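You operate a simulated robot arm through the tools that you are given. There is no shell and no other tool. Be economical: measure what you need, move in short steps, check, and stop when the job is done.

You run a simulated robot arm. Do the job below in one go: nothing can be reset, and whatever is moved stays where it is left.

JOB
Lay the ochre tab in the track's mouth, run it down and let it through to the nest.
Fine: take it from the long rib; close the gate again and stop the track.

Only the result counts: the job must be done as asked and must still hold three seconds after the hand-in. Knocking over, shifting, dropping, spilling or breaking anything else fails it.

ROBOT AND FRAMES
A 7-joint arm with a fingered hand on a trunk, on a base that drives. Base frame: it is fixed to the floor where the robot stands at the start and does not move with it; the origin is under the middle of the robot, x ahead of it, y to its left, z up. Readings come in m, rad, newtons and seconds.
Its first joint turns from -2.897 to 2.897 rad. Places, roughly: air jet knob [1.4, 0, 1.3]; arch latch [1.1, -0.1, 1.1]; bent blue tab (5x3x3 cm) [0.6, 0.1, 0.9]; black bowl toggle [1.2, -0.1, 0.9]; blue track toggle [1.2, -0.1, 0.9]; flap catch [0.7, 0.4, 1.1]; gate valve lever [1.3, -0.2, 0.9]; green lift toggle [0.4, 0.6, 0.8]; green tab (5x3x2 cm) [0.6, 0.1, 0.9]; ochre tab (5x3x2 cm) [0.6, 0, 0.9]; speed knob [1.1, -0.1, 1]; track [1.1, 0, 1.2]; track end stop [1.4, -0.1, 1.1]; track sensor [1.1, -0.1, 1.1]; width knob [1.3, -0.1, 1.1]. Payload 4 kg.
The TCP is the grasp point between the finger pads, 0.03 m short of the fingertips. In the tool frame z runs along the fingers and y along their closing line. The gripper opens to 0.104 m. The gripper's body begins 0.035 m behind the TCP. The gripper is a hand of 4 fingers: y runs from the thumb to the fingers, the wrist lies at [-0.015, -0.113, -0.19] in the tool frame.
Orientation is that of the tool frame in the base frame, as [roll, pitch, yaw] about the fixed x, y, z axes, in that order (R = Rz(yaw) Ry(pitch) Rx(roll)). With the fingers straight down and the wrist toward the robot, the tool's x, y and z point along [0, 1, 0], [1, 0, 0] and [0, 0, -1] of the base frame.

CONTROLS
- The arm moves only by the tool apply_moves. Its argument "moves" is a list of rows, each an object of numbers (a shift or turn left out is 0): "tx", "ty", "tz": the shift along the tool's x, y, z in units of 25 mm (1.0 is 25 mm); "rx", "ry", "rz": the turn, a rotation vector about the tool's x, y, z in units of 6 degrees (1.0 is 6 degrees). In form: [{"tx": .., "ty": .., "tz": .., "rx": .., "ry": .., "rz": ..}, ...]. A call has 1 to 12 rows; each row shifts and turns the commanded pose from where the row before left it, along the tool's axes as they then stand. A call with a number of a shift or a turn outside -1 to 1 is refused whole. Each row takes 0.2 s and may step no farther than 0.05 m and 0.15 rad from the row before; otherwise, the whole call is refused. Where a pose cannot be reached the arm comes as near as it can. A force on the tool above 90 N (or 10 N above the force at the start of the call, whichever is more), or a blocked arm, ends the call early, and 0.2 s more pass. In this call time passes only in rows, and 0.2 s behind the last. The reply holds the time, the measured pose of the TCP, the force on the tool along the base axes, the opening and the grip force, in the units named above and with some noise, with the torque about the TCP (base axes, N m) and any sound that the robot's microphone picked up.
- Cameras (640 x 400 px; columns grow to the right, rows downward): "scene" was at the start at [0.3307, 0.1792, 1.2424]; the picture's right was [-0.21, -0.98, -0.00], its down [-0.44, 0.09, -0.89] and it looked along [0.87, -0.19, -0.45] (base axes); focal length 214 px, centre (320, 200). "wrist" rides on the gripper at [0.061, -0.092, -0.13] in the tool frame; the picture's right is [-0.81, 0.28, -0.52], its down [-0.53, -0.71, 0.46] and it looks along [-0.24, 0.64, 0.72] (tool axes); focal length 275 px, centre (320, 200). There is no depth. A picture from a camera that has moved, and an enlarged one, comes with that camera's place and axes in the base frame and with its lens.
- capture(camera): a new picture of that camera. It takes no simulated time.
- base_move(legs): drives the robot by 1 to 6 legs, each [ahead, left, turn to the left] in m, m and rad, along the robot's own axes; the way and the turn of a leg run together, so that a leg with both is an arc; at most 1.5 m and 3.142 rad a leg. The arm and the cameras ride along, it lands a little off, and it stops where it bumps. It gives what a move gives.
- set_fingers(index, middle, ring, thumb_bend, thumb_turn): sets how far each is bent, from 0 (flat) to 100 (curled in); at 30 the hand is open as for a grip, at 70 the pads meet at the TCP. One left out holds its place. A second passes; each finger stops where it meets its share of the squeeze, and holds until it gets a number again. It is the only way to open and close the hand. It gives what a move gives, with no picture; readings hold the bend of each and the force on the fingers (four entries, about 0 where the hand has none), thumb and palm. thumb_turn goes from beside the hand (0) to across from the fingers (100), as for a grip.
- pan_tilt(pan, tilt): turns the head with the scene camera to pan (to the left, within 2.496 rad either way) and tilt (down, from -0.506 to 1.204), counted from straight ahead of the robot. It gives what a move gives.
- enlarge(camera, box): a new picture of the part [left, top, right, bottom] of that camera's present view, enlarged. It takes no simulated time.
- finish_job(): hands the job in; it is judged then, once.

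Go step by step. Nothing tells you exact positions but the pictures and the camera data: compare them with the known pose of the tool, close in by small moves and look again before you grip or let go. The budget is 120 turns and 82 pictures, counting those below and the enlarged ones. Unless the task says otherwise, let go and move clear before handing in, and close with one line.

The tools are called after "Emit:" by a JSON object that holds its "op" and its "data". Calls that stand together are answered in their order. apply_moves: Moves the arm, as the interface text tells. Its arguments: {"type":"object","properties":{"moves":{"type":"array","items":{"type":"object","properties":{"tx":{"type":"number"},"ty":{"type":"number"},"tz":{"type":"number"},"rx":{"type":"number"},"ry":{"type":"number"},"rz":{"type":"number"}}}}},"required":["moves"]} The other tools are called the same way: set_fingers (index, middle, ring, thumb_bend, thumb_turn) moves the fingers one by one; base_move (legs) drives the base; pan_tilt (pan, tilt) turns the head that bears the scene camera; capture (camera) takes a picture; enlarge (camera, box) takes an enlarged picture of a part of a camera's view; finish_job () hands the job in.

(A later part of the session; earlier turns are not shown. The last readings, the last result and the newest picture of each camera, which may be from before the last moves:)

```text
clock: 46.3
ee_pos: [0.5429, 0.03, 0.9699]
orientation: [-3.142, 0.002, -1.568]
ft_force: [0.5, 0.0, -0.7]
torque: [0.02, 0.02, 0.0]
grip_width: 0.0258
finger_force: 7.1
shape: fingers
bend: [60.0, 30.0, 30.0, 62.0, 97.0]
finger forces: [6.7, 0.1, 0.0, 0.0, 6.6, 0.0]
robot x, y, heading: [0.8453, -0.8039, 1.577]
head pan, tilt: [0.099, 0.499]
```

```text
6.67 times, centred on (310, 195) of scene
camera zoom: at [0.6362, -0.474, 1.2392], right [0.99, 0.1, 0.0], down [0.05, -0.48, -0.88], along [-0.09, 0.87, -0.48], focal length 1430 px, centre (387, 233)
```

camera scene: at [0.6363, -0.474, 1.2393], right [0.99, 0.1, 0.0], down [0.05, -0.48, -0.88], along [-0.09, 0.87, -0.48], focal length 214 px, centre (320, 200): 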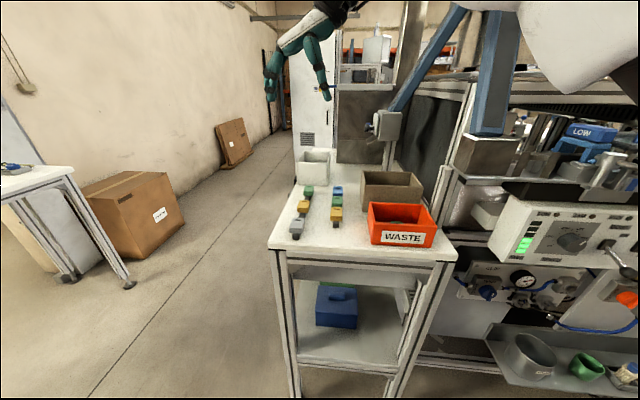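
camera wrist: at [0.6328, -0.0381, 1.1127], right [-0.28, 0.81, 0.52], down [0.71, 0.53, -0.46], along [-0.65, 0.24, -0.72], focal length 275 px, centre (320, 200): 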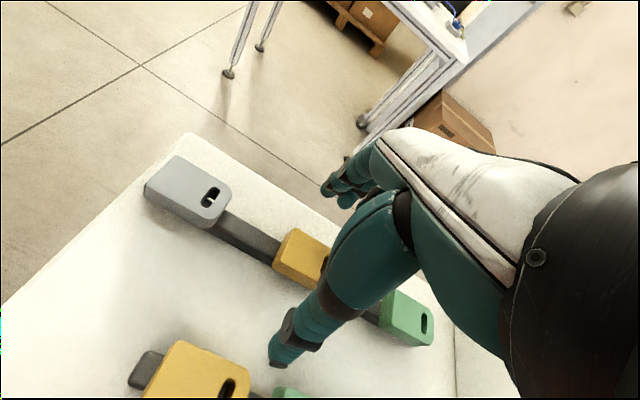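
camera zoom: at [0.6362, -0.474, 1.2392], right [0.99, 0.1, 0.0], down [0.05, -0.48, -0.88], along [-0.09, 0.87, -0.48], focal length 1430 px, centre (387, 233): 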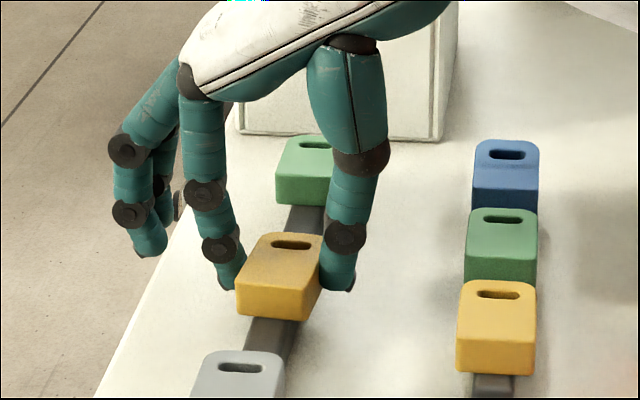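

The tab is nearly straight now and gripped by index and thumb (6.7 N). I'll lift it and check it.

Emit:
{"op": "apply_moves", "data": {"moves": [{"tz": -0.4}, {"tz": -0.8}, {"tz": -1}, {"tz": -1}, {"tz": -1}, {"tz": -1}]}}

Emit:
{"op": "enlarge", "data": {"camera": "scene", "box": [262, 125, 358, 185]}}

Emit:
{"op": "enlarge", "data": {"camera": "wrist", "box": [180, 180, 420, 330]}}

```text
clock: 47.7
ee_pos: [0.5395, 0.0303, 1.102]
orientation: [3.141, -0.001, -1.566]
ft_force: [-0.5, 0.1, 0.2]
torque: [-0.01, 0.0, 0.02]
grip_width: 0.0256
finger_force: 6.6
shape: fingers
bend: [60.0, 30.0, 30.0, 62.0, 97.0]
finger forces: [6.8, 0.0, 0.1, 0.0, 6.9, 0.1]
robot x, y, heading: [0.8454, -0.8031, 1.57]
head pan, tilt: [0.099, 0.499]
```

```text
6.67 times, centred on (310, 155) of scene
camera zoom: at [0.6361, -0.474, 1.2392], right [0.99, 0.1, 0.0], down [0.05, -0.48, -0.88], along [-0.09, 0.87, -0.48], focal length 1430 px, centre (387, 500)
```

zoom: 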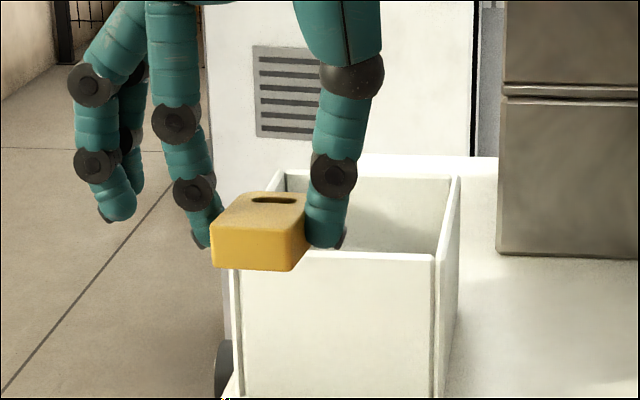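

```text
2.67 times, centred on (300, 255) of wrist
camera zoom: at [0.6301, -0.0294, 1.2326], right [-0.28, 0.81, 0.52], down [0.71, 0.53, -0.46], along [-0.65, 0.24, -0.72], focal length 734 px, centre (373, 53)
```

zoom: 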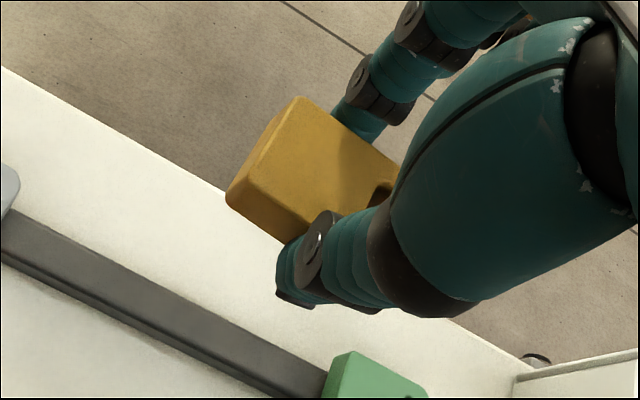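

Tab is held firmly: center ~12 mm along tool +x from the TCP, its bottom about level with the fingertips, slot end toward tool -x. I'll raise, back away and turn back toward the track.

Emit:
{"op": "apply_moves", "data": {"moves": [{"tz": -1}, {"tz": -1}, {"tz": -1}, {"tz": -1}, {"tz": -1}, {"tz": -1}, {"tz": -1}, {"tz": -1}, {"tz": -1}]}}

Emit:
{"op": "apply_moves", "data": {"moves": [{"tx": 1}, {"tx": 1}, {"tx": 1}, {"tx": 1}, {"tx": 1}, {"tx": 1}, {"tx": 1}, {"tx": 1}, {"tx": 1}, {"tx": 1}, {"tx": 1}, {"tx": 1}]}}

Emit:
{"op": "apply_moves", "data": {"moves": [{"rz": 1}, {"rz": 1}, {"rz": 1}, {"rz": 1}, {"rz": 1}, {"rz": 1}, {"rz": 1}, {"rz": 1}, {"rz": 1}, {"rz": 1}, {"rz": 1}, {"rz": 1}]}}

Emit:
{"op": "apply_moves", "data": {"moves": [{"rz": 1}, {"rz": 1}, {"rz": 1}, {"tx": -1}, {"tx": -1}, {"tx": -1}, {"tx": -1}, {"tx": -1}, {"tx": -1}, {"tx": -1}, {"tx": -1}]}}

Emit:
{"op": "apply_moves", "data": {"moves": [{"tx": -1}, {"tx": -1}, {"tx": -1}, {"tx": -1}, {"tx": -1}, {"tx": -1}, {"tx": -1}, {"tx": -1}, {"tx": -1}]}}

Emit:
{"op": "pan_tilt", "data": {"pan": -0.55, "tilt": 0.35}}

Emit:
{"op": "capture", "data": {"camera": "scene"}}

```text
clock: 49.7
ee_pos: [0.5398, 0.0304, 1.3263]
orientation: [3.141, 0.001, -1.568]
ft_force: [-0.9, -1.3, -0.2]
torque: [0.09, -0.08, 0.0]
grip_width: 0.0253
finger_force: 6.9
shape: fingers
bend: [60.0, 30.0, 30.0, 62.0, 97.0]
finger forces: [7.0, 0.1, 0.0, 0.0, 6.7, 0.1]
robot x, y, heading: [0.8466, -0.8028, 1.576]
head pan, tilt: [0.099, 0.499]
```

```text
clock: 52.3
ee_pos: [0.4687, -0.157, 1.4478]
orientation: [-3.139, -0.002, -1.569]
ft_force: [0.1, 1.0, 0.1]
torque: [-0.04, 0.0, 0.04]
grip_width: 0.0258
finger_force: 6.8
shape: fingers
bend: [60.0, 30.0, 30.0, 62.0, 97.0]
finger forces: [6.8, 0.0, 0.0, 0.0, 6.7, 0.0]
out of reach, approached as far as the arm can: row 1, 2, 3, 4, 5, 6, 7, 8, 9, 10, 11, 12
robot x, y, heading: [0.8446, -0.8027, 1.574]
head pan, tilt: [0.099, 0.499]
```

```text
clock: 54.9
ee_pos: [0.4631, -0.1499, 1.4634]
orientation: [3.141, 0.001, -2.829]
ft_force: [0.0, -0.3, -0.8]
torque: [0.0, -0.01, -0.01]
grip_width: 0.0257
finger_force: 6.7
shape: fingers
bend: [60.0, 30.0, 30.0, 62.0, 97.0]
finger forces: [6.7, 0.0, 0.1, 0.0, 6.8, 0.1]
out of reach, approached as far as the arm can: row 1, 2, 3, 4, 6, 12
robot x, y, heading: [0.8465, -0.8027, 1.568]
head pan, tilt: [0.099, 0.499]
```

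```text
clock: 57.3
ee_pos: [0.6245, -0.1155, 1.5279]
orientation: [-3.141, 0.0, -3.138]
ft_force: [-0.4, 0.7, 0.3]
torque: [0.02, -0.02, 0.01]
grip_width: 0.0254
finger_force: 6.7
shape: fingers
bend: [60.0, 30.0, 30.0, 62.0, 97.0]
finger forces: [6.6, 0.0, 0.1, 0.1, 6.6, 0.0]
out of reach, approached as far as the arm can: row 1, 2, 3, 4, 5, 6, 7, 8, 9, 10, 11
robot x, y, heading: [0.8429, -0.8046, 1.574]
head pan, tilt: [0.099, 0.499]
```

```text
clock: 59.3
ee_pos: [0.834, -0.0673, 1.5662]
orientation: [3.142, 0.0, -3.137]
ft_force: [0.2, -0.2, 0.0]
torque: [-0.02, 0.0, -0.01]
grip_width: 0.0253
finger_force: 6.4
shape: fingers
bend: [60.0, 30.0, 30.0, 62.0, 97.0]
finger forces: [6.7, 0.0, 0.0, 0.1, 6.6, 0.1]
out of reach, approached as far as the arm can: row 1, 2, 3, 4, 5, 6, 7, 8, 9
robot x, y, heading: [0.8453, -0.8039, 1.574]
head pan, tilt: [0.099, 0.499]
```

```text
clock: 60.3
ee_pos: [0.8331, -0.0679, 1.5662]
orientation: [3.141, 0.002, -3.139]
ft_force: [0.1, 0.1, -1.1]
torque: [-0.01, 0.02, 0.0]
grip_width: 0.0252
finger_force: 6.6
shape: fingers
bend: [60.0, 30.0, 30.0, 62.0, 97.0]
finger forces: [6.7, 0.1, 0.0, 0.0, 6.6, 0.0]
robot x, y, heading: [0.8427, -0.804, 1.575]
head pan, tilt: [-0.55, 0.351]
```

```text
41 pictures are left
camera scene: at [0.6939, -0.485, 1.2529], right [0.85, -0.52, 0.0], down [-0.18, -0.29, -0.94], along [0.49, 0.8, -0.34], focal length 214 px, centre (320, 200)
```

scene: 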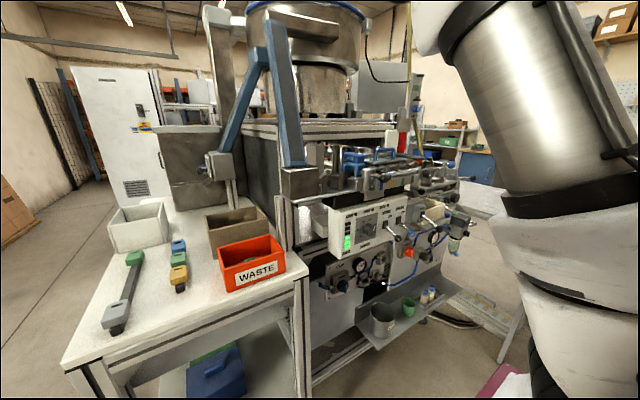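

The arm hit reach limits on the way and rose to z≈1.57. I'll try pulling back toward the robot and down in small steps.

Emit:
{"op": "apply_moves", "data": {"moves": [{"ty": -1}, {"ty": -1}, {"ty": -1}, {"ty": -1}]}}

Emit:
{"op": "capture", "data": {"camera": "wrist"}}

```text
clock: 61.3
ee_pos: [0.8414, -0.1271, 1.5709]
orientation: [3.139, 0.003, 3.136]
ft_force: [-6.8, -1.4, -0.1]
torque: [0.11, -0.44, -0.12]
grip_width: 0.025
finger_force: 6.8
shape: fingers
bend: [60.0, 30.0, 30.0, 62.0, 97.0]
finger forces: [6.6, 0.0, 0.0, 0.0, 6.4, 0.1]
out of reach, approached as far as the arm can: row 1, 2, 3
robot x, y, heading: [0.843, -0.804, 1.577]
head pan, tilt: [-0.55, 0.351]
```

```text
40 pictures are left
camera wrist: at [0.7775, -0.2174, 1.7013], right [0.81, 0.27, 0.52], down [0.53, -0.72, -0.45], along [0.25, 0.64, -0.72], focal length 275 px, centre (320, 200)
```

wrist: 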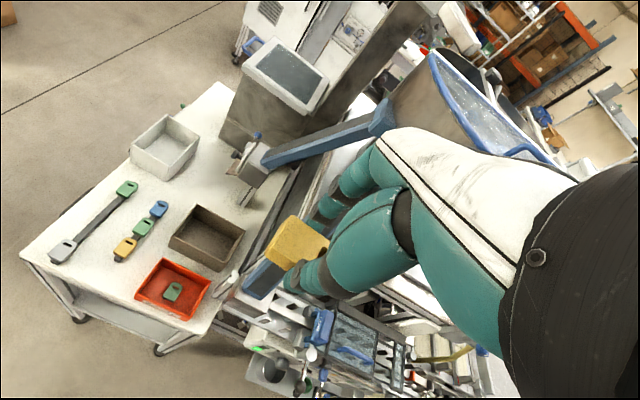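

There is a slight side force (-6.8 N in x), perhaps touching the blue ramp. I'll ease away in -x and back.

Emit:
{"op": "apply_moves", "data": {"moves": [{"tx": 0.6}]}}

Emit:
{"op": "apply_moves", "data": {"moves": [{"ty": -1}, {"ty": -1}]}}

```text
clock: 61.7
ee_pos: [0.8277, -0.128, 1.5707]
orientation: [3.141, 0.0, -3.14]
ft_force: [0.6, 0.2, -0.3]
torque: [0.03, -0.01, 0.02]
grip_width: 0.0249
finger_force: 6.5
shape: fingers
bend: [60.0, 30.0, 30.0, 62.0, 97.0]
finger forces: [6.6, 0.0, 0.0, 0.0, 6.6, 0.1]
robot x, y, heading: [0.8448, -0.8016, 1.573]
head pan, tilt: [-0.55, 0.351]
```

```text
clock: 62.5
ee_pos: [0.881, -0.1628, 1.5709]
orientation: [-3.138, 0.0, 2.991]
ft_force: [-0.1, 1.3, -1.4]
torque: [0.0, 0.09, 0.01]
grip_width: 0.0252
finger_force: 6.7
shape: fingers
bend: [60.0, 30.0, 30.0, 62.0, 97.0]
finger forces: [6.7, 0.1, 0.0, 0.1, 6.8, 0.0]
robot x, y, heading: [0.847, -0.8027, 1.573]
head pan, tilt: [-0.55, 0.351]
stopped in row 2: the arm was blocked; the commanded pose is now the measured one
```

The arm reports being blocked; I'll look to see what is near it.

Emit:
{"op": "pan_tilt", "data": {"pan": -0.35, "tilt": -0.25}}

Emit:
{"op": "capture", "data": {"camera": "scene"}}

Emit:
{"op": "capture", "data": {"camera": "wrist"}}

```text
clock: 63.5
ee_pos: [0.8791, -0.1639, 1.5706]
orientation: [-3.141, 0.0, 2.993]
ft_force: [0.2, -0.1, 0.0]
torque: [-0.03, -0.01, -0.01]
grip_width: 0.0252
finger_force: 6.9
shape: fingers
bend: [60.0, 30.0, 30.0, 62.0, 97.0]
finger forces: [6.7, 0.0, 0.0, 0.0, 6.8, 0.0]
robot x, y, heading: [0.8448, -0.8032, 1.572]
head pan, tilt: [-0.351, -0.25]
```

```text
39 pictures are left
camera scene: at [0.6726, -0.4887, 1.3068], right [0.94, -0.34, 0.0], down [0.08, 0.23, -0.97], along [0.33, 0.91, 0.25], focal length 214 px, centre (320, 200)
```

scene: 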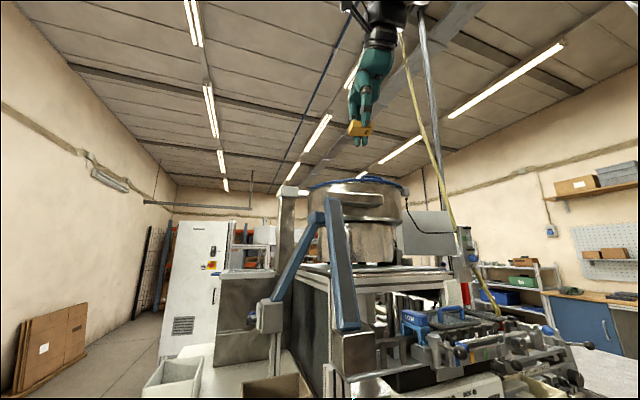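

```text
38 pictures are left
camera wrist: at [0.8042, -0.2447, 1.7015], right [0.84, 0.15, 0.52], down [0.42, -0.78, -0.45], along [0.34, 0.6, -0.72], focal length 275 px, centre (320, 200)
```

wrist: 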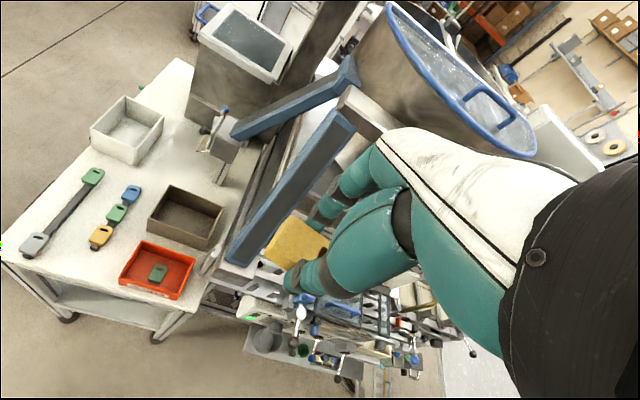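

The hand is free in the air in front of the bowl. I'll descend in small steps while pulling back slightly.

Emit:
{"op": "apply_moves", "data": {"moves": [{"ty": -0.5, "tz": 0.8}, {"ty": -0.5, "tz": 0.8}, {"ty": -0.5, "tz": 0.8}, {"ty": -0.5, "tz": 0.8}]}}

```text
clock: 64.5
ee_pos: [0.874, -0.2148, 1.4918]
orientation: [-3.141, 0.0, 2.992]
ft_force: [-0.5, 0.2, -0.1]
torque: [0.0, 0.0, -0.01]
grip_width: 0.025
finger_force: 6.4
shape: fingers
bend: [60.0, 30.0, 30.0, 62.0, 97.0]
finger forces: [6.6, 0.0, 0.0, 0.0, 6.6, 0.0]
robot x, y, heading: [0.8472, -0.8014, 1.577]
head pan, tilt: [-0.351, -0.25]
```

It obeys again. I'll continue down and right, and straighten the yaw.

Emit:
{"op": "apply_moves", "data": {"moves": [{"rz": -0.7, "tz": 0.8}, {"rz": -0.7, "tz": 0.8}, {"tx": -1, "tz": 0.8}, {"tx": -1, "tz": 0.8}, {"tx": -1, "tz": 0.8}, {"tx": -1, "tz": 0.8}, {"tx": -1, "tz": 0.8}, {"tz": 0.8}]}}

Emit:
{"op": "pan_tilt", "data": {"pan": -0.55, "tilt": 0.3}}

Emit:
{"op": "capture", "data": {"camera": "scene"}}

Emit:
{"op": "capture", "data": {"camera": "wrist"}}

```text
clock: 66.3
ee_pos: [0.9967, -0.2152, 1.3311]
orientation: [3.141, 0.0, 3.14]
ft_force: [0.3, 0.4, -0.2]
torque: [-0.03, 0.0, 0.04]
grip_width: 0.025
finger_force: 6.4
shape: fingers
bend: [61.0, 30.0, 30.0, 62.0, 97.0]
finger forces: [6.5, 0.0, 0.1, 0.0, 6.5, 0.0]
robot x, y, heading: [0.8442, -0.7991, 1.571]
head pan, tilt: [-0.351, -0.25]
```

```text
clock: 67.3
ee_pos: [0.9965, -0.2144, 1.3308]
orientation: [-3.141, 0.002, 3.14]
ft_force: [-0.2, -0.2, -0.6]
torque: [0.02, -0.04, -0.01]
grip_width: 0.0248
finger_force: 6.8
shape: fingers
bend: [61.0, 30.0, 30.0, 62.0, 97.0]
finger forces: [6.6, 0.0, 0.1, 0.1, 6.6, 0.0]
robot x, y, heading: [0.8451, -0.8045, 1.575]
head pan, tilt: [-0.55, 0.3]
```

```text
37 pictures are left
camera scene: at [0.6935, -0.4851, 1.2577], right [0.85, -0.52, 0.0], down [-0.15, -0.25, -0.96], along [0.5, 0.82, -0.29], focal length 214 px, centre (320, 200)
```

scene: 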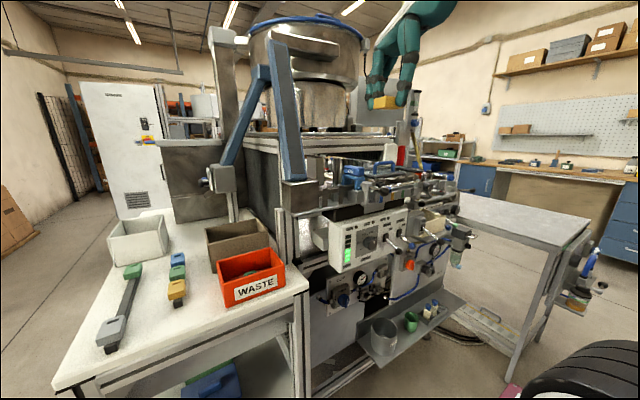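

```text
36 pictures are left
camera wrist: at [0.9334, -0.3043, 1.4614], right [0.81, 0.27, 0.52], down [0.53, -0.71, -0.45], along [0.25, 0.64, -0.72], focal length 275 px, centre (320, 200)
```

wrist: 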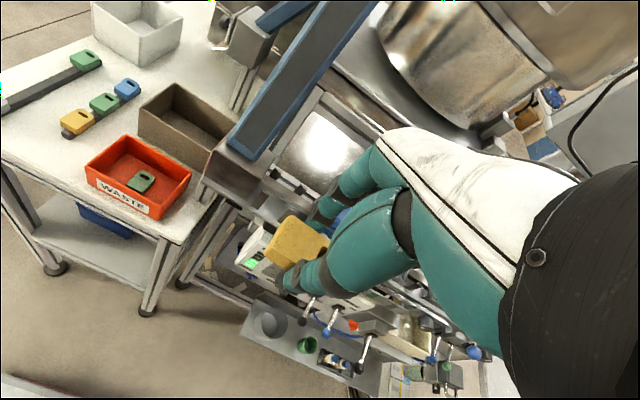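

I have the tab poised in front of the mouth. I'll enlarge both views to measure rail, posts and box.

Emit:
{"op": "enlarge", "data": {"camera": "wrist", "box": [196, 130, 340, 220]}}

Emit:
{"op": "enlarge", "data": {"camera": "scene", "box": [270, 140, 414, 230]}}

```text
4.44 times, centred on (268, 175) of wrist
camera zoom: at [0.9334, -0.3043, 1.4614], right [0.81, 0.27, 0.52], down [0.53, -0.71, -0.45], along [0.25, 0.64, -0.72], focal length 1224 px, centre (551, 311)
```

zoom: 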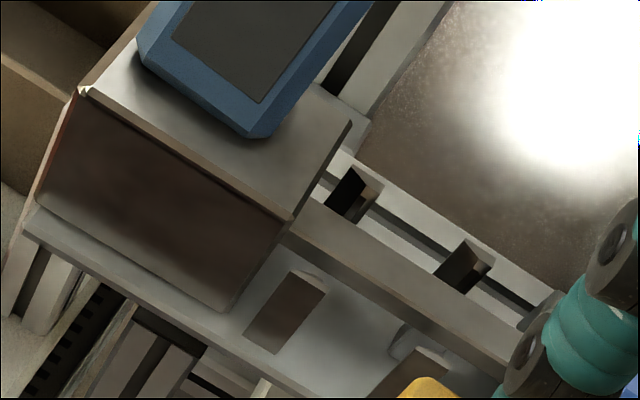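

```text
4.44 times, centred on (342, 185) of scene
camera zoom: at [0.6935, -0.4851, 1.2577], right [0.85, -0.52, 0.0], down [-0.15, -0.25, -0.96], along [0.5, 0.82, -0.29], focal length 953 px, centre (222, 267)
```

zoom: 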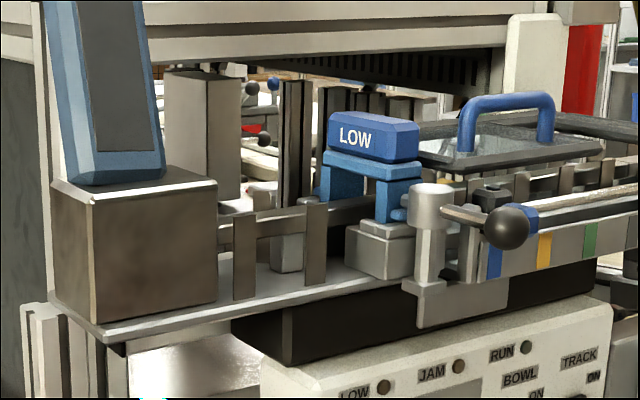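

Rail top ≈1.125, center y≈-0.031; posts (tops ≈1.134) at x≈0.966 and 1.018, so the tab should go down at x≈0.993 with fingers between the posts. I'll go down to z≈1.22 then forward over the rail.

Emit:
{"op": "apply_moves", "data": {"moves": [{"tz": 1}, {"tz": 1}, {"tz": 1}, {"tz": 1}, {"tz": 0.4}, {"ty": 1}, {"ty": 1}, {"ty": 1}, {"ty": 1}]}}

Emit:
{"op": "enlarge", "data": {"camera": "scene", "box": [270, 120, 430, 220]}}

```text
clock: 69.3
ee_pos: [0.9964, -0.1149, 1.221]
orientation: [3.141, 0.001, 3.141]
ft_force: [0.5, -0.3, 0.2]
torque: [0.0, 0.0, 0.01]
grip_width: 0.0246
finger_force: 6.8
shape: fingers
bend: [61.0, 30.0, 30.0, 63.0, 97.0]
finger forces: [6.5, 0.1, 0.0, 0.1, 6.6, 0.0]
robot x, y, heading: [0.845, -0.8049, 1.572]
head pan, tilt: [-0.55, 0.3]
```

```text
4.00 times, centred on (350, 170) of scene
camera zoom: at [0.6935, -0.4854, 1.2577], right [0.85, -0.52, 0.0], down [-0.15, -0.25, -0.96], along [0.5, 0.82, -0.3], focal length 858 px, centre (200, 320)
```

zoom: 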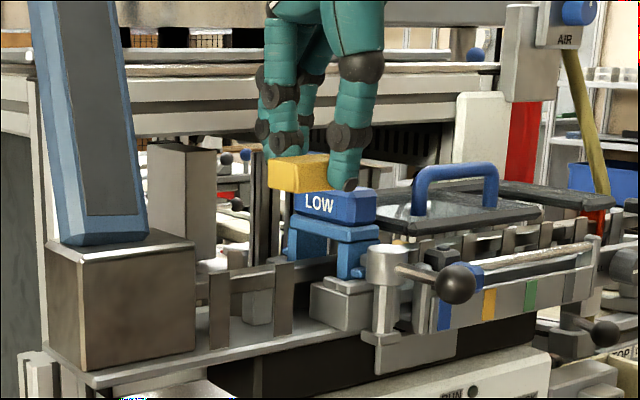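

The tab moves toward the rail cleanly. I'll bring it above the rail and check position and yaw from the wrist camera.

Emit:
{"op": "apply_moves", "data": {"moves": [{"ty": 1}, {"ty": 1}, {"ty": 1}, {"ty": 0.36, "tx": -0.36}]}}

Emit:
{"op": "enlarge", "data": {"camera": "wrist", "box": [200, 170, 360, 310]}}

Emit:
{"op": "enlarge", "data": {"camera": "scene", "box": [290, 130, 402, 200]}}

```text
clock: 70.3
ee_pos: [1.0076, -0.0303, 1.2202]
orientation: [-3.14, -0.001, 3.141]
ft_force: [-0.7, 0.5, 0.1]
torque: [0.01, 0.0, -0.01]
grip_width: 0.0252
finger_force: 6.7
shape: fingers
bend: [61.0, 30.0, 30.0, 63.0, 97.0]
finger forces: [6.5, 0.1, 0.0, 0.0, 6.6, 0.0]
robot x, y, heading: [0.8467, -0.802, 1.574]
head pan, tilt: [-0.55, 0.3]
```

```text
2.86 times, centred on (280, 240) of wrist
camera zoom: at [0.9442, -0.1209, 1.3512], right [0.81, 0.27, 0.52], down [0.53, -0.71, -0.45], along [0.25, 0.64, -0.72], focal length 786 px, centre (434, 86)
```

zoom: 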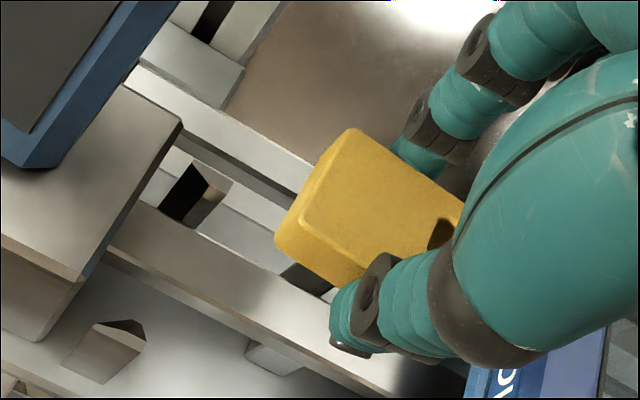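

```text
5.71 times, centred on (346, 165) of scene
camera zoom: at [0.6935, -0.4852, 1.2577], right [0.85, -0.52, 0.0], down [-0.15, -0.25, -0.96], along [0.5, 0.82, -0.3], focal length 1226 px, centre (171, 400)
```

zoom: 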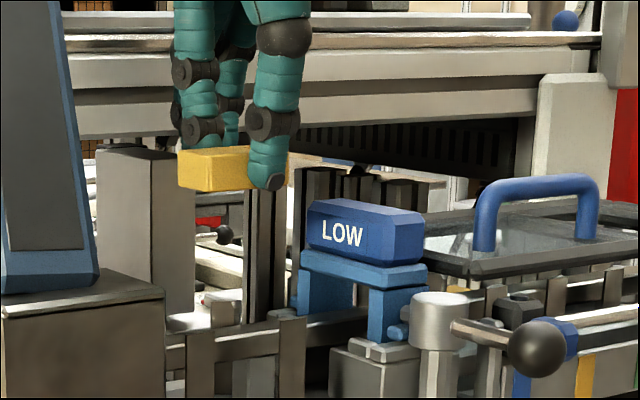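

Tab center is at (0.994,-0.030) with ~4° clockwise yaw; the thumb is a bit near post 2. I'll turn 4° CCW, shift 6 mm left and lower most of the way.

Emit:
{"op": "apply_moves", "data": {"moves": [{"tx": 0.26, "rz": -0.65}, {"tz": 0.8}, {"tz": 0.8}]}}

Emit:
{"op": "enlarge", "data": {"camera": "wrist", "box": [200, 170, 360, 310]}}

Emit:
{"op": "enlarge", "data": {"camera": "scene", "box": [290, 140, 402, 210]}}

```text
clock: 71.1
ee_pos: [1.0015, -0.0289, 1.1805]
orientation: [3.14, 0.0, -3.076]
ft_force: [-0.1, -0.2, 0.0]
torque: [0.0, -0.02, 0.01]
grip_width: 0.0247
finger_force: 6.6
shape: fingers
bend: [61.0, 30.0, 30.0, 63.0, 97.0]
finger forces: [6.6, 0.0, 0.0, 0.1, 6.6, 0.0]
robot x, y, heading: [0.8446, -0.804, 1.573]
head pan, tilt: [-0.55, 0.3]
```

```text
2.86 times, centred on (280, 240) of wrist
camera zoom: at [0.9437, -0.124, 1.311], right [0.79, 0.33, 0.52], down [0.58, -0.68, -0.45], along [0.2, 0.66, -0.72], focal length 786 px, centre (434, 86)
```

zoom: 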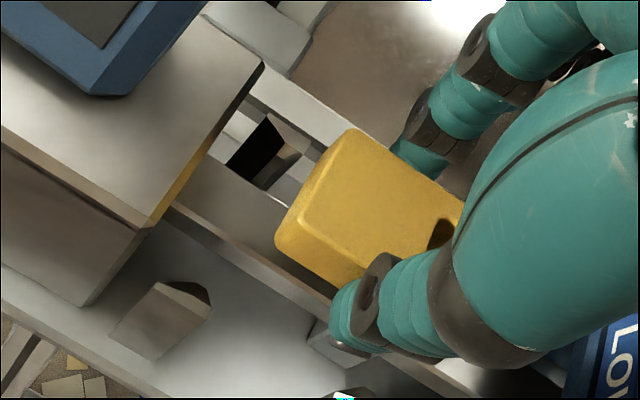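

```text
5.71 times, centred on (346, 175) of scene
camera zoom: at [0.6935, -0.4852, 1.2577], right [0.85, -0.52, 0.0], down [-0.15, -0.25, -0.96], along [0.5, 0.82, -0.3], focal length 1226 px, centre (171, 343)
```

zoom: 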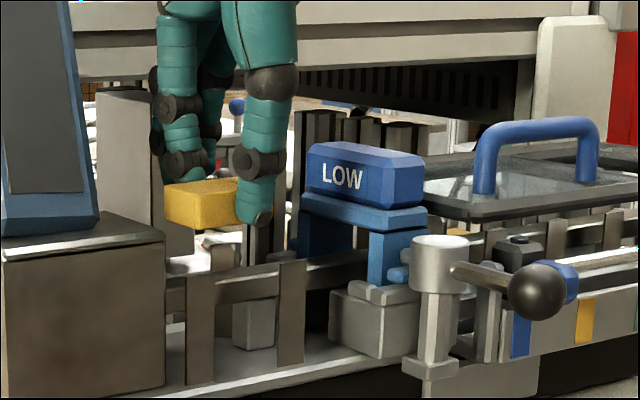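

The tab lines up with the rail and the thumb falls between the posts. I'll lower ~18 mm and check again.

Emit:
{"op": "apply_moves", "data": {"moves": [{"tz": 0.4}, {"tz": 0.32}]}}

Emit:
{"op": "enlarge", "data": {"camera": "scene", "box": [290, 150, 386, 210]}}

```text
clock: 71.7
ee_pos: [0.9996, -0.03, 1.1638]
orientation: [-3.141, 0.0, -3.076]
ft_force: [0.0, 0.0, 0.5]
torque: [0.01, 0.04, 0.0]
grip_width: 0.0251
finger_force: 7.1
shape: fingers
bend: [61.0, 30.0, 30.0, 63.0, 97.0]
finger forces: [6.6, 0.0, 0.1, 0.0, 6.6, 0.1]
robot x, y, heading: [0.8477, -0.806, 1.573]
head pan, tilt: [-0.55, 0.3]
```

```text
6.67 times, centred on (338, 180) of scene
camera zoom: at [0.6935, -0.4851, 1.2577], right [0.85, -0.52, 0.0], down [-0.15, -0.25, -0.96], along [0.5, 0.82, -0.3], focal length 1430 px, centre (200, 333)
```

zoom: 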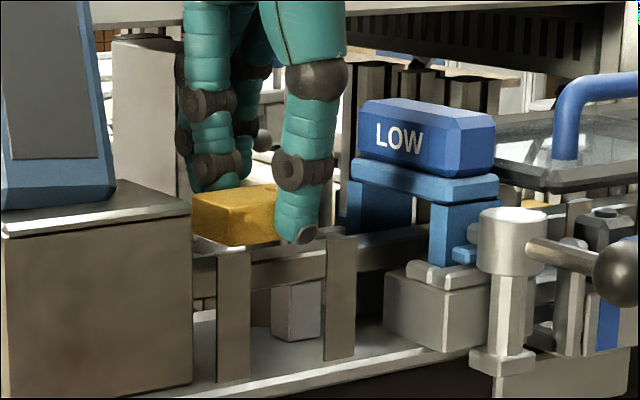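

Remaining gap ~6 mm; the thumb is a bit close to post 2. I'll shift 3 mm left and lower gently while watching the force.

Emit:
{"op": "apply_moves", "data": {"moves": [{"tx": 0.12}, {"tz": 0.1}, {"tz": 0.08}]}}

Emit:
{"op": "apply_moves", "data": {"moves": [{"tz": 0.08}]}}

Emit:
{"op": "enlarge", "data": {"camera": "scene", "box": [290, 150, 386, 210]}}

```text
clock: 72.5
ee_pos: [0.9974, -0.0312, 1.1572]
orientation: [-3.14, -0.001, -3.077]
ft_force: [-0.5, -0.2, 0.2]
torque: [0.03, 0.0, -0.01]
grip_width: 0.0251
finger_force: 6.3
shape: fingers
bend: [61.0, 30.0, 30.0, 63.0, 97.0]
finger forces: [6.5, 0.0, 0.0, 0.0, 6.6, 0.1]
robot x, y, heading: [0.8438, -0.8025, 1.574]
head pan, tilt: [-0.55, 0.3]
```

```text
clock: 72.9
ee_pos: [0.9969, -0.0295, 1.1562]
orientation: [-3.14, 0.0, -3.076]
ft_force: [-0.7, 0.5, -1.0]
torque: [0.04, 0.0, 0.02]
grip_width: 0.0248
finger_force: 6.8
shape: fingers
bend: [61.0, 30.0, 30.0, 63.0, 97.0]
finger forces: [6.6, 0.1, 0.0, 0.1, 6.6, 0.0]
robot x, y, heading: [0.8482, -0.8, 1.576]
head pan, tilt: [-0.55, 0.3]
```

```text
6.67 times, centred on (338, 180) of scene
camera zoom: at [0.6935, -0.4851, 1.2577], right [0.85, -0.52, 0.0], down [-0.15, -0.25, -0.96], along [0.5, 0.82, -0.3], focal length 1430 px, centre (200, 333)
```

zoom: 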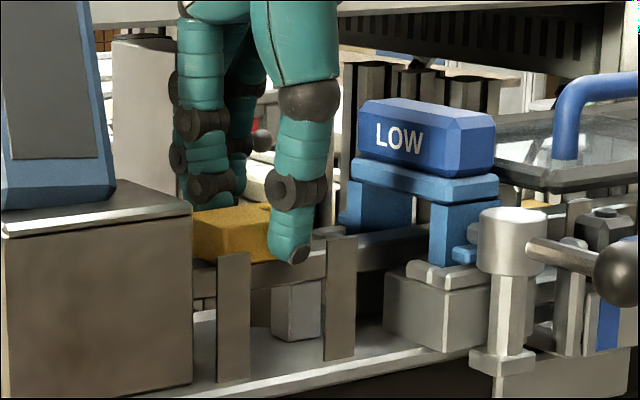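

Nearly touching the rail; I'll continue in ~1.5 mm steps until a contact force appears.

Emit:
{"op": "apply_moves", "data": {"moves": [{"tz": 0.06}]}}

Emit:
{"op": "apply_moves", "data": {"moves": [{"tz": 0.06}]}}

Emit:
{"op": "apply_moves", "data": {"moves": [{"tz": 0.06}]}}

Emit:
{"op": "enlarge", "data": {"camera": "scene", "box": [306, 170, 354, 200]}}

```text
clock: 73.3
ee_pos: [0.9954, -0.0312, 1.153]
orientation: [-3.141, 0.001, -3.075]
ft_force: [-0.8, -0.3, 0.2]
torque: [0.01, 0.03, -0.01]
grip_width: 0.0248
finger_force: 6.9
shape: fingers
bend: [61.0, 30.0, 30.0, 63.0, 97.0]
finger forces: [6.6, 0.0, 0.0, 0.0, 6.6, 0.1]
robot x, y, heading: [0.8459, -0.8072, 1.579]
head pan, tilt: [-0.55, 0.3]
```

```text
clock: 73.7
ee_pos: [0.9975, -0.0297, 1.1534]
orientation: [-3.141, 0.0, -3.075]
ft_force: [0.4, 0.3, 1.7]
torque: [-0.02, -0.01, 0.0]
grip_width: 0.0249
finger_force: 7.2
shape: fingers
bend: [61.0, 30.0, 30.0, 62.0, 97.0]
finger forces: [6.9, 0.1, 0.0, 0.0, 7.2, 0.1]
robot x, y, heading: [0.8467, -0.8021, 1.579]
head pan, tilt: [-0.55, 0.3]
```

```text
clock: 74.1
ee_pos: [0.9975, -0.0299, 1.1532]
orientation: [3.138, 0.003, -3.075]
ft_force: [-1.0, -1.1, 8.3]
torque: [-0.03, 0.09, 0.02]
grip_width: 0.0246
finger_force: 7.4
shape: fingers
bend: [61.0, 30.0, 30.0, 62.0, 97.0]
finger forces: [7.3, 0.1, 0.1, 0.1, 8.8, 0.0]
robot x, y, heading: [0.8466, -0.8034, 1.575]
head pan, tilt: [-0.55, 0.3]
```

```text
13.33 times, centred on (330, 185) of scene
camera zoom: at [0.6934, -0.4854, 1.2577], right [0.85, -0.52, 0.0], down [-0.15, -0.25, -0.96], along [0.5, 0.82, -0.3], focal length 2860 px, centre (187, 400)
```

zoom: 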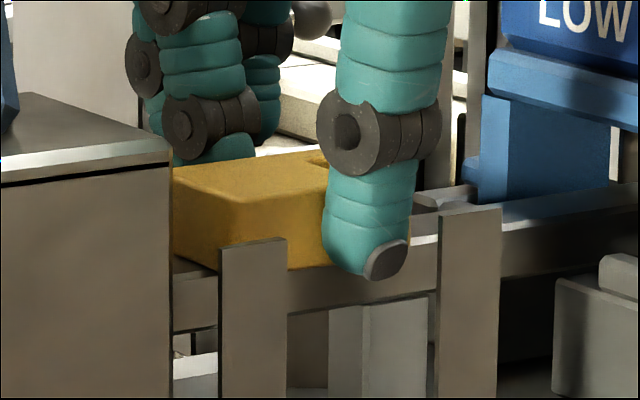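

The tab rests on the rail (8 N contact, seated between the posts). I'll let go with thumb and index and lift straight up.

Emit:
{"op": "set_fingers", "data": {"index": 30, "thumb_bend": 30}}

Emit:
{"op": "apply_moves", "data": {"moves": [{"tz": -0.5}, {"tz": -1}, {"tz": -1}, {"tz": -1}, {"ty": -1}, {"ty": -1}, {"ty": -1}, {"ty": -1}, {"ty": -1}, {"ty": -1}]}}

Emit:
{"op": "enlarge", "data": {"camera": "scene", "box": [290, 150, 386, 210]}}

Emit:
{"op": "capture", "data": {"camera": "wrist"}}

```text
clock: 75.1
ee_pos: [0.9972, -0.0305, 1.1517]
orientation: [-3.141, 0.0, -3.077]
ft_force: [-0.5, 0.0, 0.5]
torque: [-0.01, 0.03, 0.0]
grip_width: 0.1023
finger_force: 0.0
shape: fingers
bend: [30.0, 30.0, 30.0, 30.0, 97.0]
finger forces: [0.0, 0.1, 0.0, 0.1, 0.0, 0.0]
robot x, y, heading: [0.8444, -0.8058, 1.576]
head pan, tilt: [-0.55, 0.3]
```

```text
clock: 77.3
ee_pos: [1.0084, -0.1803, 1.2379]
orientation: [-3.141, -0.001, -3.075]
ft_force: [0.5, 0.4, -0.3]
torque: [0.0, -0.02, -0.01]
grip_width: 0.1031
finger_force: 0.1
shape: fingers
bend: [30.0, 30.0, 30.0, 30.0, 97.0]
finger forces: [0.1, 0.1, 0.1, 0.1, 0.0, 0.0]
robot x, y, heading: [0.8425, -0.8054, 1.575]
head pan, tilt: [-0.55, 0.3]
```

```text
6.67 times, centred on (338, 180) of scene
camera zoom: at [0.6935, -0.4849, 1.2576], right [0.85, -0.52, 0.0], down [-0.15, -0.25, -0.96], along [0.5, 0.82, -0.3], focal length 1430 px, centre (200, 333)
```

zoom: 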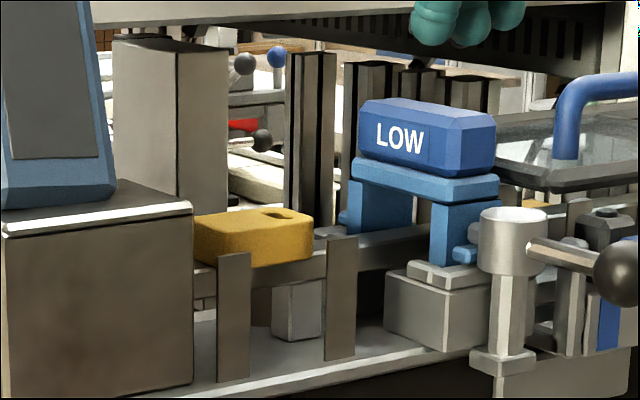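

```text
24 pictures are left
camera wrist: at [0.9525, -0.2747, 1.3687], right [0.79, 0.33, 0.52], down [0.58, -0.68, -0.45], along [0.2, 0.66, -0.72], focal length 275 px, centre (320, 200)
```

wrist: 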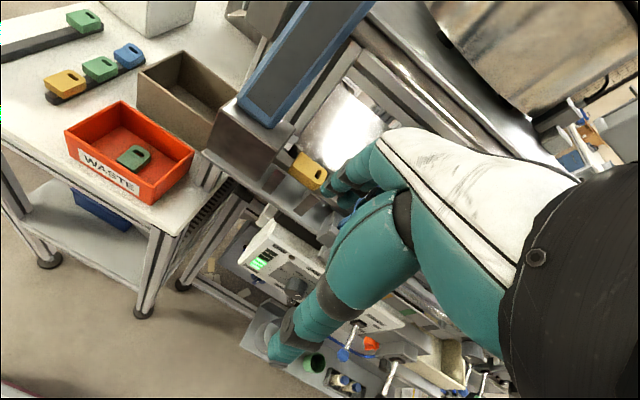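

The ochre tab lies well on the rail in the mouth. Triangulated balls: track toggle (1.231,-0.134,0.936), bowl (1.171,-0.137,0.938), gate lever (1.320,-0.167,0.942). I'll back off, drive right, and turn the hand to point forward so thumb/finger can push toggles up/down.

Emit:
{"op": "apply_moves", "data": {"moves": [{"ty": -1, "tz": -0.5}, {"ty": -1, "tz": -0.5}, {"ty": -1, "tz": -0.5}, {"ty": -1, "tz": -0.5}, {"ty": -1}, {"ty": -1}, {"ty": -1}]}}

Emit:
{"op": "base_move", "data": {"legs": [[0, -0.25, 0]]}}

Emit:
{"op": "apply_moves", "data": {"moves": [{"rz": 0.65}, {"rx": -1}, {"rx": -1}, {"rx": -1}, {"rx": -1}, {"rx": -1}, {"rx": -1}, {"rx": -1}]}}

Emit:
{"op": "apply_moves", "data": {"moves": [{"rx": -1}, {"rx": -1}, {"rx": -1}, {"rx": -1}, {"rx": -1}, {"rx": -1}, {"rx": -1}, {"rx": -1}]}}

```text
clock: 78.9
ee_pos: [1.0195, -0.3558, 1.2891]
orientation: [-3.14, -0.001, -3.075]
ft_force: [-1.0, 0.2, 0.7]
torque: [-0.02, -0.04, -0.04]
grip_width: 0.1029
finger_force: 0.1
shape: fingers
bend: [30.0, 30.0, 30.0, 30.0, 97.0]
finger forces: [0.0, 0.0, 0.1, 0.1, 0.0, 0.0]
robot x, y, heading: [0.8461, -0.7995, 1.577]
head pan, tilt: [-0.55, 0.3]
```

```text
clock: 80.7
ee_pos: [1.2743, -0.3562, 1.2894]
orientation: [-3.14, 0.001, -3.078]
ft_force: [0.2, 1.4, -0.4]
torque: [0.01, 0.03, 0.04]
grip_width: 0.103
finger_force: 0.1
shape: fingers
bend: [30.0, 30.0, 30.0, 30.0, 97.0]
finger forces: [0.0, 0.0, 0.1, 0.0, 0.0, 0.1]
robot x, y, heading: [1.1028, -0.8008, 1.568]
head pan, tilt: [-0.55, 0.3]
```

```text
clock: 82.5
ee_pos: [1.2739, -0.3541, 1.2895]
orientation: [2.405, 0.0, 3.137]
ft_force: [-0.3, -0.5, 0.5]
torque: [0.02, -0.02, -0.05]
grip_width: 0.1032
finger_force: 0.0
shape: fingers
bend: [30.0, 30.0, 30.0, 30.0, 97.0]
finger forces: [0.0, 0.1, 0.0, 0.1, 0.0, 0.0]
robot x, y, heading: [1.0986, -0.8021, 1.579]
head pan, tilt: [-0.55, 0.3]
```

```text
clock: 84.3
ee_pos: [1.332, -0.3786, 1.423]
orientation: [1.573, 0.002, 3.137]
ft_force: [-0.3, 0.1, -0.2]
torque: [-0.03, -0.02, 0.01]
grip_width: 0.1029
finger_force: 0.1
shape: fingers
bend: [30.0, 30.0, 30.0, 30.0, 97.0]
finger forces: [0.1, 0.0, 0.0, 0.0, 0.0, 0.1]
out of reach, approached as far as the arm can: row 2, 3, 4, 5, 6, 7, 8
robot x, y, heading: [1.0979, -0.8048, 1.574]
head pan, tilt: [-0.55, 0.3]
```

Orientation is reached but the arm is cramped near the body. I'll back the base by 0.15 m while the hand keeps clear, then lower.

Emit:
{"op": "base_move", "data": {"legs": [[-0.15, 0, 0]]}}

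Emit:
{"op": "apply_moves", "data": {"moves": [{"ty": -1}, {"ty": -1}, {"ty": -1}, {"ty": -1}, {"ty": -1}, {"ty": -1}]}}

```text
clock: 85.7
ee_pos: [1.3317, -0.5327, 1.4223]
orientation: [1.574, 0.001, 3.139]
ft_force: [0.3, -1.6, -0.1]
torque: [0.01, 0.0, -0.01]
grip_width: 0.103
finger_force: 0.1
shape: fingers
bend: [30.0, 30.0, 30.0, 30.0, 97.0]
finger forces: [0.0, 0.0, 0.0, 0.0, 0.0, 0.0]
robot x, y, heading: [1.1045, -0.9541, 1.571]
head pan, tilt: [-0.55, 0.3]
```

```text
clock: 87.1
ee_pos: [1.4022, -0.5476, 1.362]
orientation: [1.578, 0.003, -3.141]
ft_force: [-0.1, 0.8, 0.4]
torque: [0.0, 0.01, -0.01]
grip_width: 0.1029
finger_force: 0.0
shape: fingers
bend: [30.0, 30.0, 30.0, 30.0, 97.0]
finger forces: [0.0, 0.0, 0.0, 0.0, 0.1, 0.0]
out of reach, approached as far as the arm can: row 1, 2, 3, 4, 5, 6
robot x, y, heading: [1.0961, -0.9579, 1.573]
head pan, tilt: [-0.55, 0.3]
```

Still at the boundary; I'll extend the hand forward (away from the robot) and lower, to open the elbow.

Emit:
{"op": "apply_moves", "data": {"moves": [{"tz": 1, "tx": 0.5}, {"tz": 1, "tx": 0.5}, {"tz": 1, "tx": 0.5}, {"tz": 1, "tx": 0.5}, {"tz": 1}, {"tz": 1}]}}

Emit:
{"op": "apply_moves", "data": {"moves": [{"ty": -1}, {"ty": -1}, {"ty": -1}, {"ty": -1}]}}

```text
clock: 88.5
ee_pos: [1.3766, -0.3974, 1.3894]
orientation: [1.573, 0.001, 3.138]
ft_force: [0.3, 0.6, 0.2]
torque: [0.01, -0.04, 0.01]
grip_width: 0.1028
finger_force: 0.1
shape: fingers
bend: [30.0, 30.0, 30.0, 30.0, 97.0]
finger forces: [0.1, 0.1, 0.1, 0.0, 0.0, 0.0]
out of reach, approached as far as the arm can: row 1, 2, 3, 4
robot x, y, heading: [1.1016, -0.9595, 1.573]
head pan, tilt: [-0.55, 0.3]
```

```text
clock: 89.5
ee_pos: [1.4161, -0.3809, 1.3233]
orientation: [1.576, 0.003, 3.138]
ft_force: [0.0, 0.3, 0.4]
torque: [-0.01, -0.03, 0.02]
grip_width: 0.1027
finger_force: 0.1
shape: fingers
bend: [30.0, 30.0, 30.0, 30.0, 97.0]
finger forces: [0.0, 0.1, 0.2, 0.0, 0.1, 0.0]
out of reach, approached as far as the arm can: row 1, 2, 3, 4
robot x, y, heading: [1.0989, -0.957, 1.574]
head pan, tilt: [-0.55, 0.3]
```

Fully horizontal isn't reachable low down, so I'll use a ~48° tilt: fingertips point forward-down, and the fingers' backs can lift a lever while their pads can push it down.

Emit:
{"op": "apply_moves", "data": {"moves": [{"rx": 1}, {"rx": 1}, {"rx": 1}, {"rx": 1}, {"rx": 1}, {"rx": 1}, {"rx": 1}]}}

Emit:
{"op": "apply_moves", "data": {"moves": [{"tx": 1, "ty": -0.5}, {"tx": 1, "ty": -0.5}, {"tx": 1, "ty": -0.5}, {"tx": 1, "ty": -0.5}, {"tx": 1, "ty": -0.5}, {"tx": 1, "ty": -0.5}, {"tx": 1, "ty": -0.5}]}}

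```text
clock: 91.1
ee_pos: [1.415, -0.3805, 1.3219]
orientation: [2.31, 0.003, 3.137]
ft_force: [-0.1, 0.0, -0.6]
torque: [-0.04, -0.04, -0.01]
grip_width: 0.103
finger_force: 0.0
shape: fingers
bend: [30.0, 30.0, 30.0, 30.0, 97.0]
finger forces: [0.0, 0.0, 0.1, 0.1, 0.0, 0.0]
robot x, y, heading: [1.097, -0.9524, 1.567]
head pan, tilt: [-0.55, 0.3]
```

```text
clock: 92.7
ee_pos: [1.2496, -0.4332, 1.2954]
orientation: [2.311, 0.001, -3.142]
ft_force: [0.4, 0.3, 0.1]
torque: [-0.02, 0.01, 0.02]
grip_width: 0.1031
finger_force: 0.1
shape: fingers
bend: [30.0, 30.0, 30.0, 30.0, 97.0]
finger forces: [0.0, 0.0, 0.1, 0.0, 0.0, 0.1]
out of reach, approached as far as the arm can: row 5, 6, 7
robot x, y, heading: [1.0996, -0.9567, 1.574]
head pan, tilt: [-0.55, 0.3]
```

Now straight down toward toggle height, staying back at y≈-0.43.

Emit:
{"op": "apply_moves", "data": {"moves": [{"ty": -0.743, "tz": 0.669}, {"ty": -0.743, "tz": 0.669}, {"ty": -0.743, "tz": 0.669}, {"ty": -0.743, "tz": 0.669}, {"ty": -0.743, "tz": 0.669}, {"ty": -0.743, "tz": 0.669}, {"ty": -0.743, "tz": 0.669}, {"ty": -0.743, "tz": 0.669}, {"ty": -0.743, "tz": 0.669}, {"ty": -0.743, "tz": 0.669}, {"ty": -0.743, "tz": 0.669}, {"ty": -0.743, "tz": 0.669}]}}

Emit:
{"op": "pan_tilt", "data": {"pan": -0.5, "tilt": 0.45}}

Emit:
{"op": "capture", "data": {"camera": "scene"}}

```text
clock: 95.3
ee_pos: [1.3515, -0.3844, 1.2413]
orientation: [2.309, 0.001, -3.141]
ft_force: [0.0, -0.7, 0.0]
torque: [0.04, 0.02, 0.0]
grip_width: 0.1031
finger_force: 0.0
shape: fingers
bend: [30.0, 30.0, 30.0, 30.0, 97.0]
finger forces: [0.0, 0.0, 0.0, 0.1, 0.1, 0.0]
out of reach, approached as far as the arm can: row 1, 2, 3, 4, 5, 6, 7, 8, 9, 10, 11, 12
robot x, y, heading: [1.0997, -0.96, 1.578]
head pan, tilt: [-0.55, 0.3]
```

```text
clock: 96.0
ee_pos: [1.3526, -0.3838, 1.2411]
orientation: [2.309, 0.001, 3.141]
ft_force: [-0.4, 0.1, 0.2]
torque: [-0.02, 0.04, -0.03]
grip_width: 0.1031
finger_force: 0.1
shape: fingers
bend: [30.0, 30.0, 30.0, 30.0, 97.0]
finger forces: [0.1, 0.0, 0.0, 0.1, 0.0, 0.0]
robot x, y, heading: [1.1025, -0.9555, 1.57]
head pan, tilt: [-0.499, 0.45]
```

```text
23 pictures are left
camera scene: at [0.944, -0.6372, 1.2438], right [0.88, -0.48, 0.0], down [-0.21, -0.38, -0.9], along [0.43, 0.79, -0.43], focal length 214 px, centre (320, 200)
```

scene: 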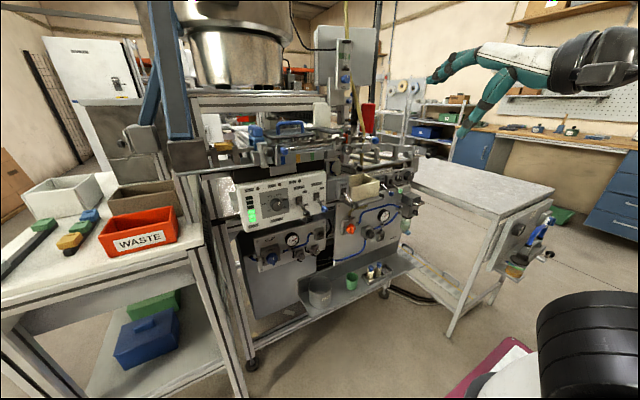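

The hand must stay farther out to go low. I'll move it to y≈-0.27, x≈1.24 first, then descend.

Emit:
{"op": "apply_moves", "data": {"moves": [{"tx": 0.9, "ty": 0.61, "tz": 0.68}, {"tx": 0.9, "ty": 0.61, "tz": 0.68}, {"tx": 0.9, "ty": 0.61, "tz": 0.68}, {"tx": 0.9, "ty": 0.61, "tz": 0.68}, {"tx": 0.9, "ty": 0.61, "tz": 0.68}]}}

Emit:
{"op": "apply_moves", "data": {"moves": [{"ty": -0.743, "tz": 0.669}, {"ty": -0.743, "tz": 0.669}, {"ty": -0.743, "tz": 0.669}, {"ty": -0.743, "tz": 0.669}]}}

```text
clock: 97.2
ee_pos: [1.2449, -0.2687, 1.2447]
orientation: [2.309, 0.001, 3.138]
ft_force: [-0.6, -0.1, 0.4]
torque: [0.0, 0.03, 0.0]
grip_width: 0.1029
finger_force: 0.2
shape: fingers
bend: [30.0, 30.0, 30.0, 30.0, 97.0]
finger forces: [0.0, 0.0, 0.0, 0.0, 0.1, 0.0]
out of reach, approached as far as the arm can: row 1
robot x, y, heading: [1.0985, -0.9571, 1.577]
head pan, tilt: [-0.499, 0.45]
```

```text
clock: 98.2
ee_pos: [1.2533, -0.2286, 1.1798]
orientation: [2.309, 0.001, 3.14]
ft_force: [0.3, 0.5, 0.5]
torque: [-0.01, 0.02, 0.0]
grip_width: 0.1029
finger_force: 0.1
shape: fingers
bend: [30.0, 30.0, 30.0, 30.0, 97.0]
finger forces: [0.1, 0.0, 0.0, 0.0, 0.0, 0.0]
out of reach, approached as far as the arm can: row 1, 2, 3, 4
robot x, y, heading: [1.1009, -0.9572, 1.574]
head pan, tilt: [-0.499, 0.45]
```

The tilted approach is reach-limited. Better: stand to the left facing +x (natural wrist direction), and pinch/cradle the toggle balls from both sides in x with the hand leaning back. First un-tilt and back off, then drive.

Emit:
{"op": "apply_moves", "data": {"moves": [{"ty": -0.669, "tz": -0.743}, {"ty": -0.669, "tz": -0.743}, {"rx": 1}, {"rx": 1}, {"rx": 1}, {"rx": 1}, {"rx": 1}, {"rx": 1}, {"rx": 1}, {"rx": 0.94}]}}

Emit:
{"op": "apply_moves", "data": {"moves": [{"ty": -1, "tz": -0.5}, {"ty": -1, "tz": -0.5}, {"ty": -1, "tz": -0.5}, {"ty": -1, "tz": -0.5}]}}

Emit:
{"op": "base_move", "data": {"legs": [[0.15, 0, 0], [0, 0.5, 0], [0, 0, -1.571], [0, 0.25, 0]]}}

```text
clock: 100.4
ee_pos: [1.264, -0.2548, 1.202]
orientation: [-3.141, 0.003, 3.139]
ft_force: [-0.6, -0.6, -0.1]
torque: [-0.02, 0.0, 0.0]
grip_width: 0.103
finger_force: 0.1
shape: fingers
bend: [30.0, 30.0, 30.0, 30.0, 97.0]
finger forces: [0.0, 0.0, 0.1, 0.0, 0.0, 0.0]
out of reach, approached as far as the arm can: row 1, 2
robot x, y, heading: [1.1016, -0.9562, 1.577]
head pan, tilt: [-0.499, 0.45]
```

```text
clock: 101.4
ee_pos: [1.2622, -0.3562, 1.2509]
orientation: [3.141, 0.004, 3.139]
ft_force: [-0.3, 0.1, 0.1]
torque: [-0.03, -0.03, -0.01]
grip_width: 0.1028
finger_force: 0.1
shape: fingers
bend: [30.0, 30.0, 30.0, 30.0, 97.0]
finger forces: [0.0, 0.0, 0.0, 0.0, 0.0, 0.1]
robot x, y, heading: [1.101, -0.9563, 1.574]
head pan, tilt: [-0.499, 0.45]
```

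```text
clock: 110.6
ee_pos: [1.2048, -0.726, 1.2514]
orientation: [-3.142, 0.002, 1.557]
ft_force: [0.0, -0.3, 0.2]
torque: [0.01, 0.0, 0.0]
grip_width: 0.1028
finger_force: 0.1
shape: fingers
bend: [30.0, 30.0, 30.0, 30.0, 97.0]
finger forces: [0.1, 0.0, 0.0, 0.1, 0.1, 0.0]
robot x, y, heading: [0.6047, -0.5606, -0.008]
head pan, tilt: [-0.499, 0.45]
```

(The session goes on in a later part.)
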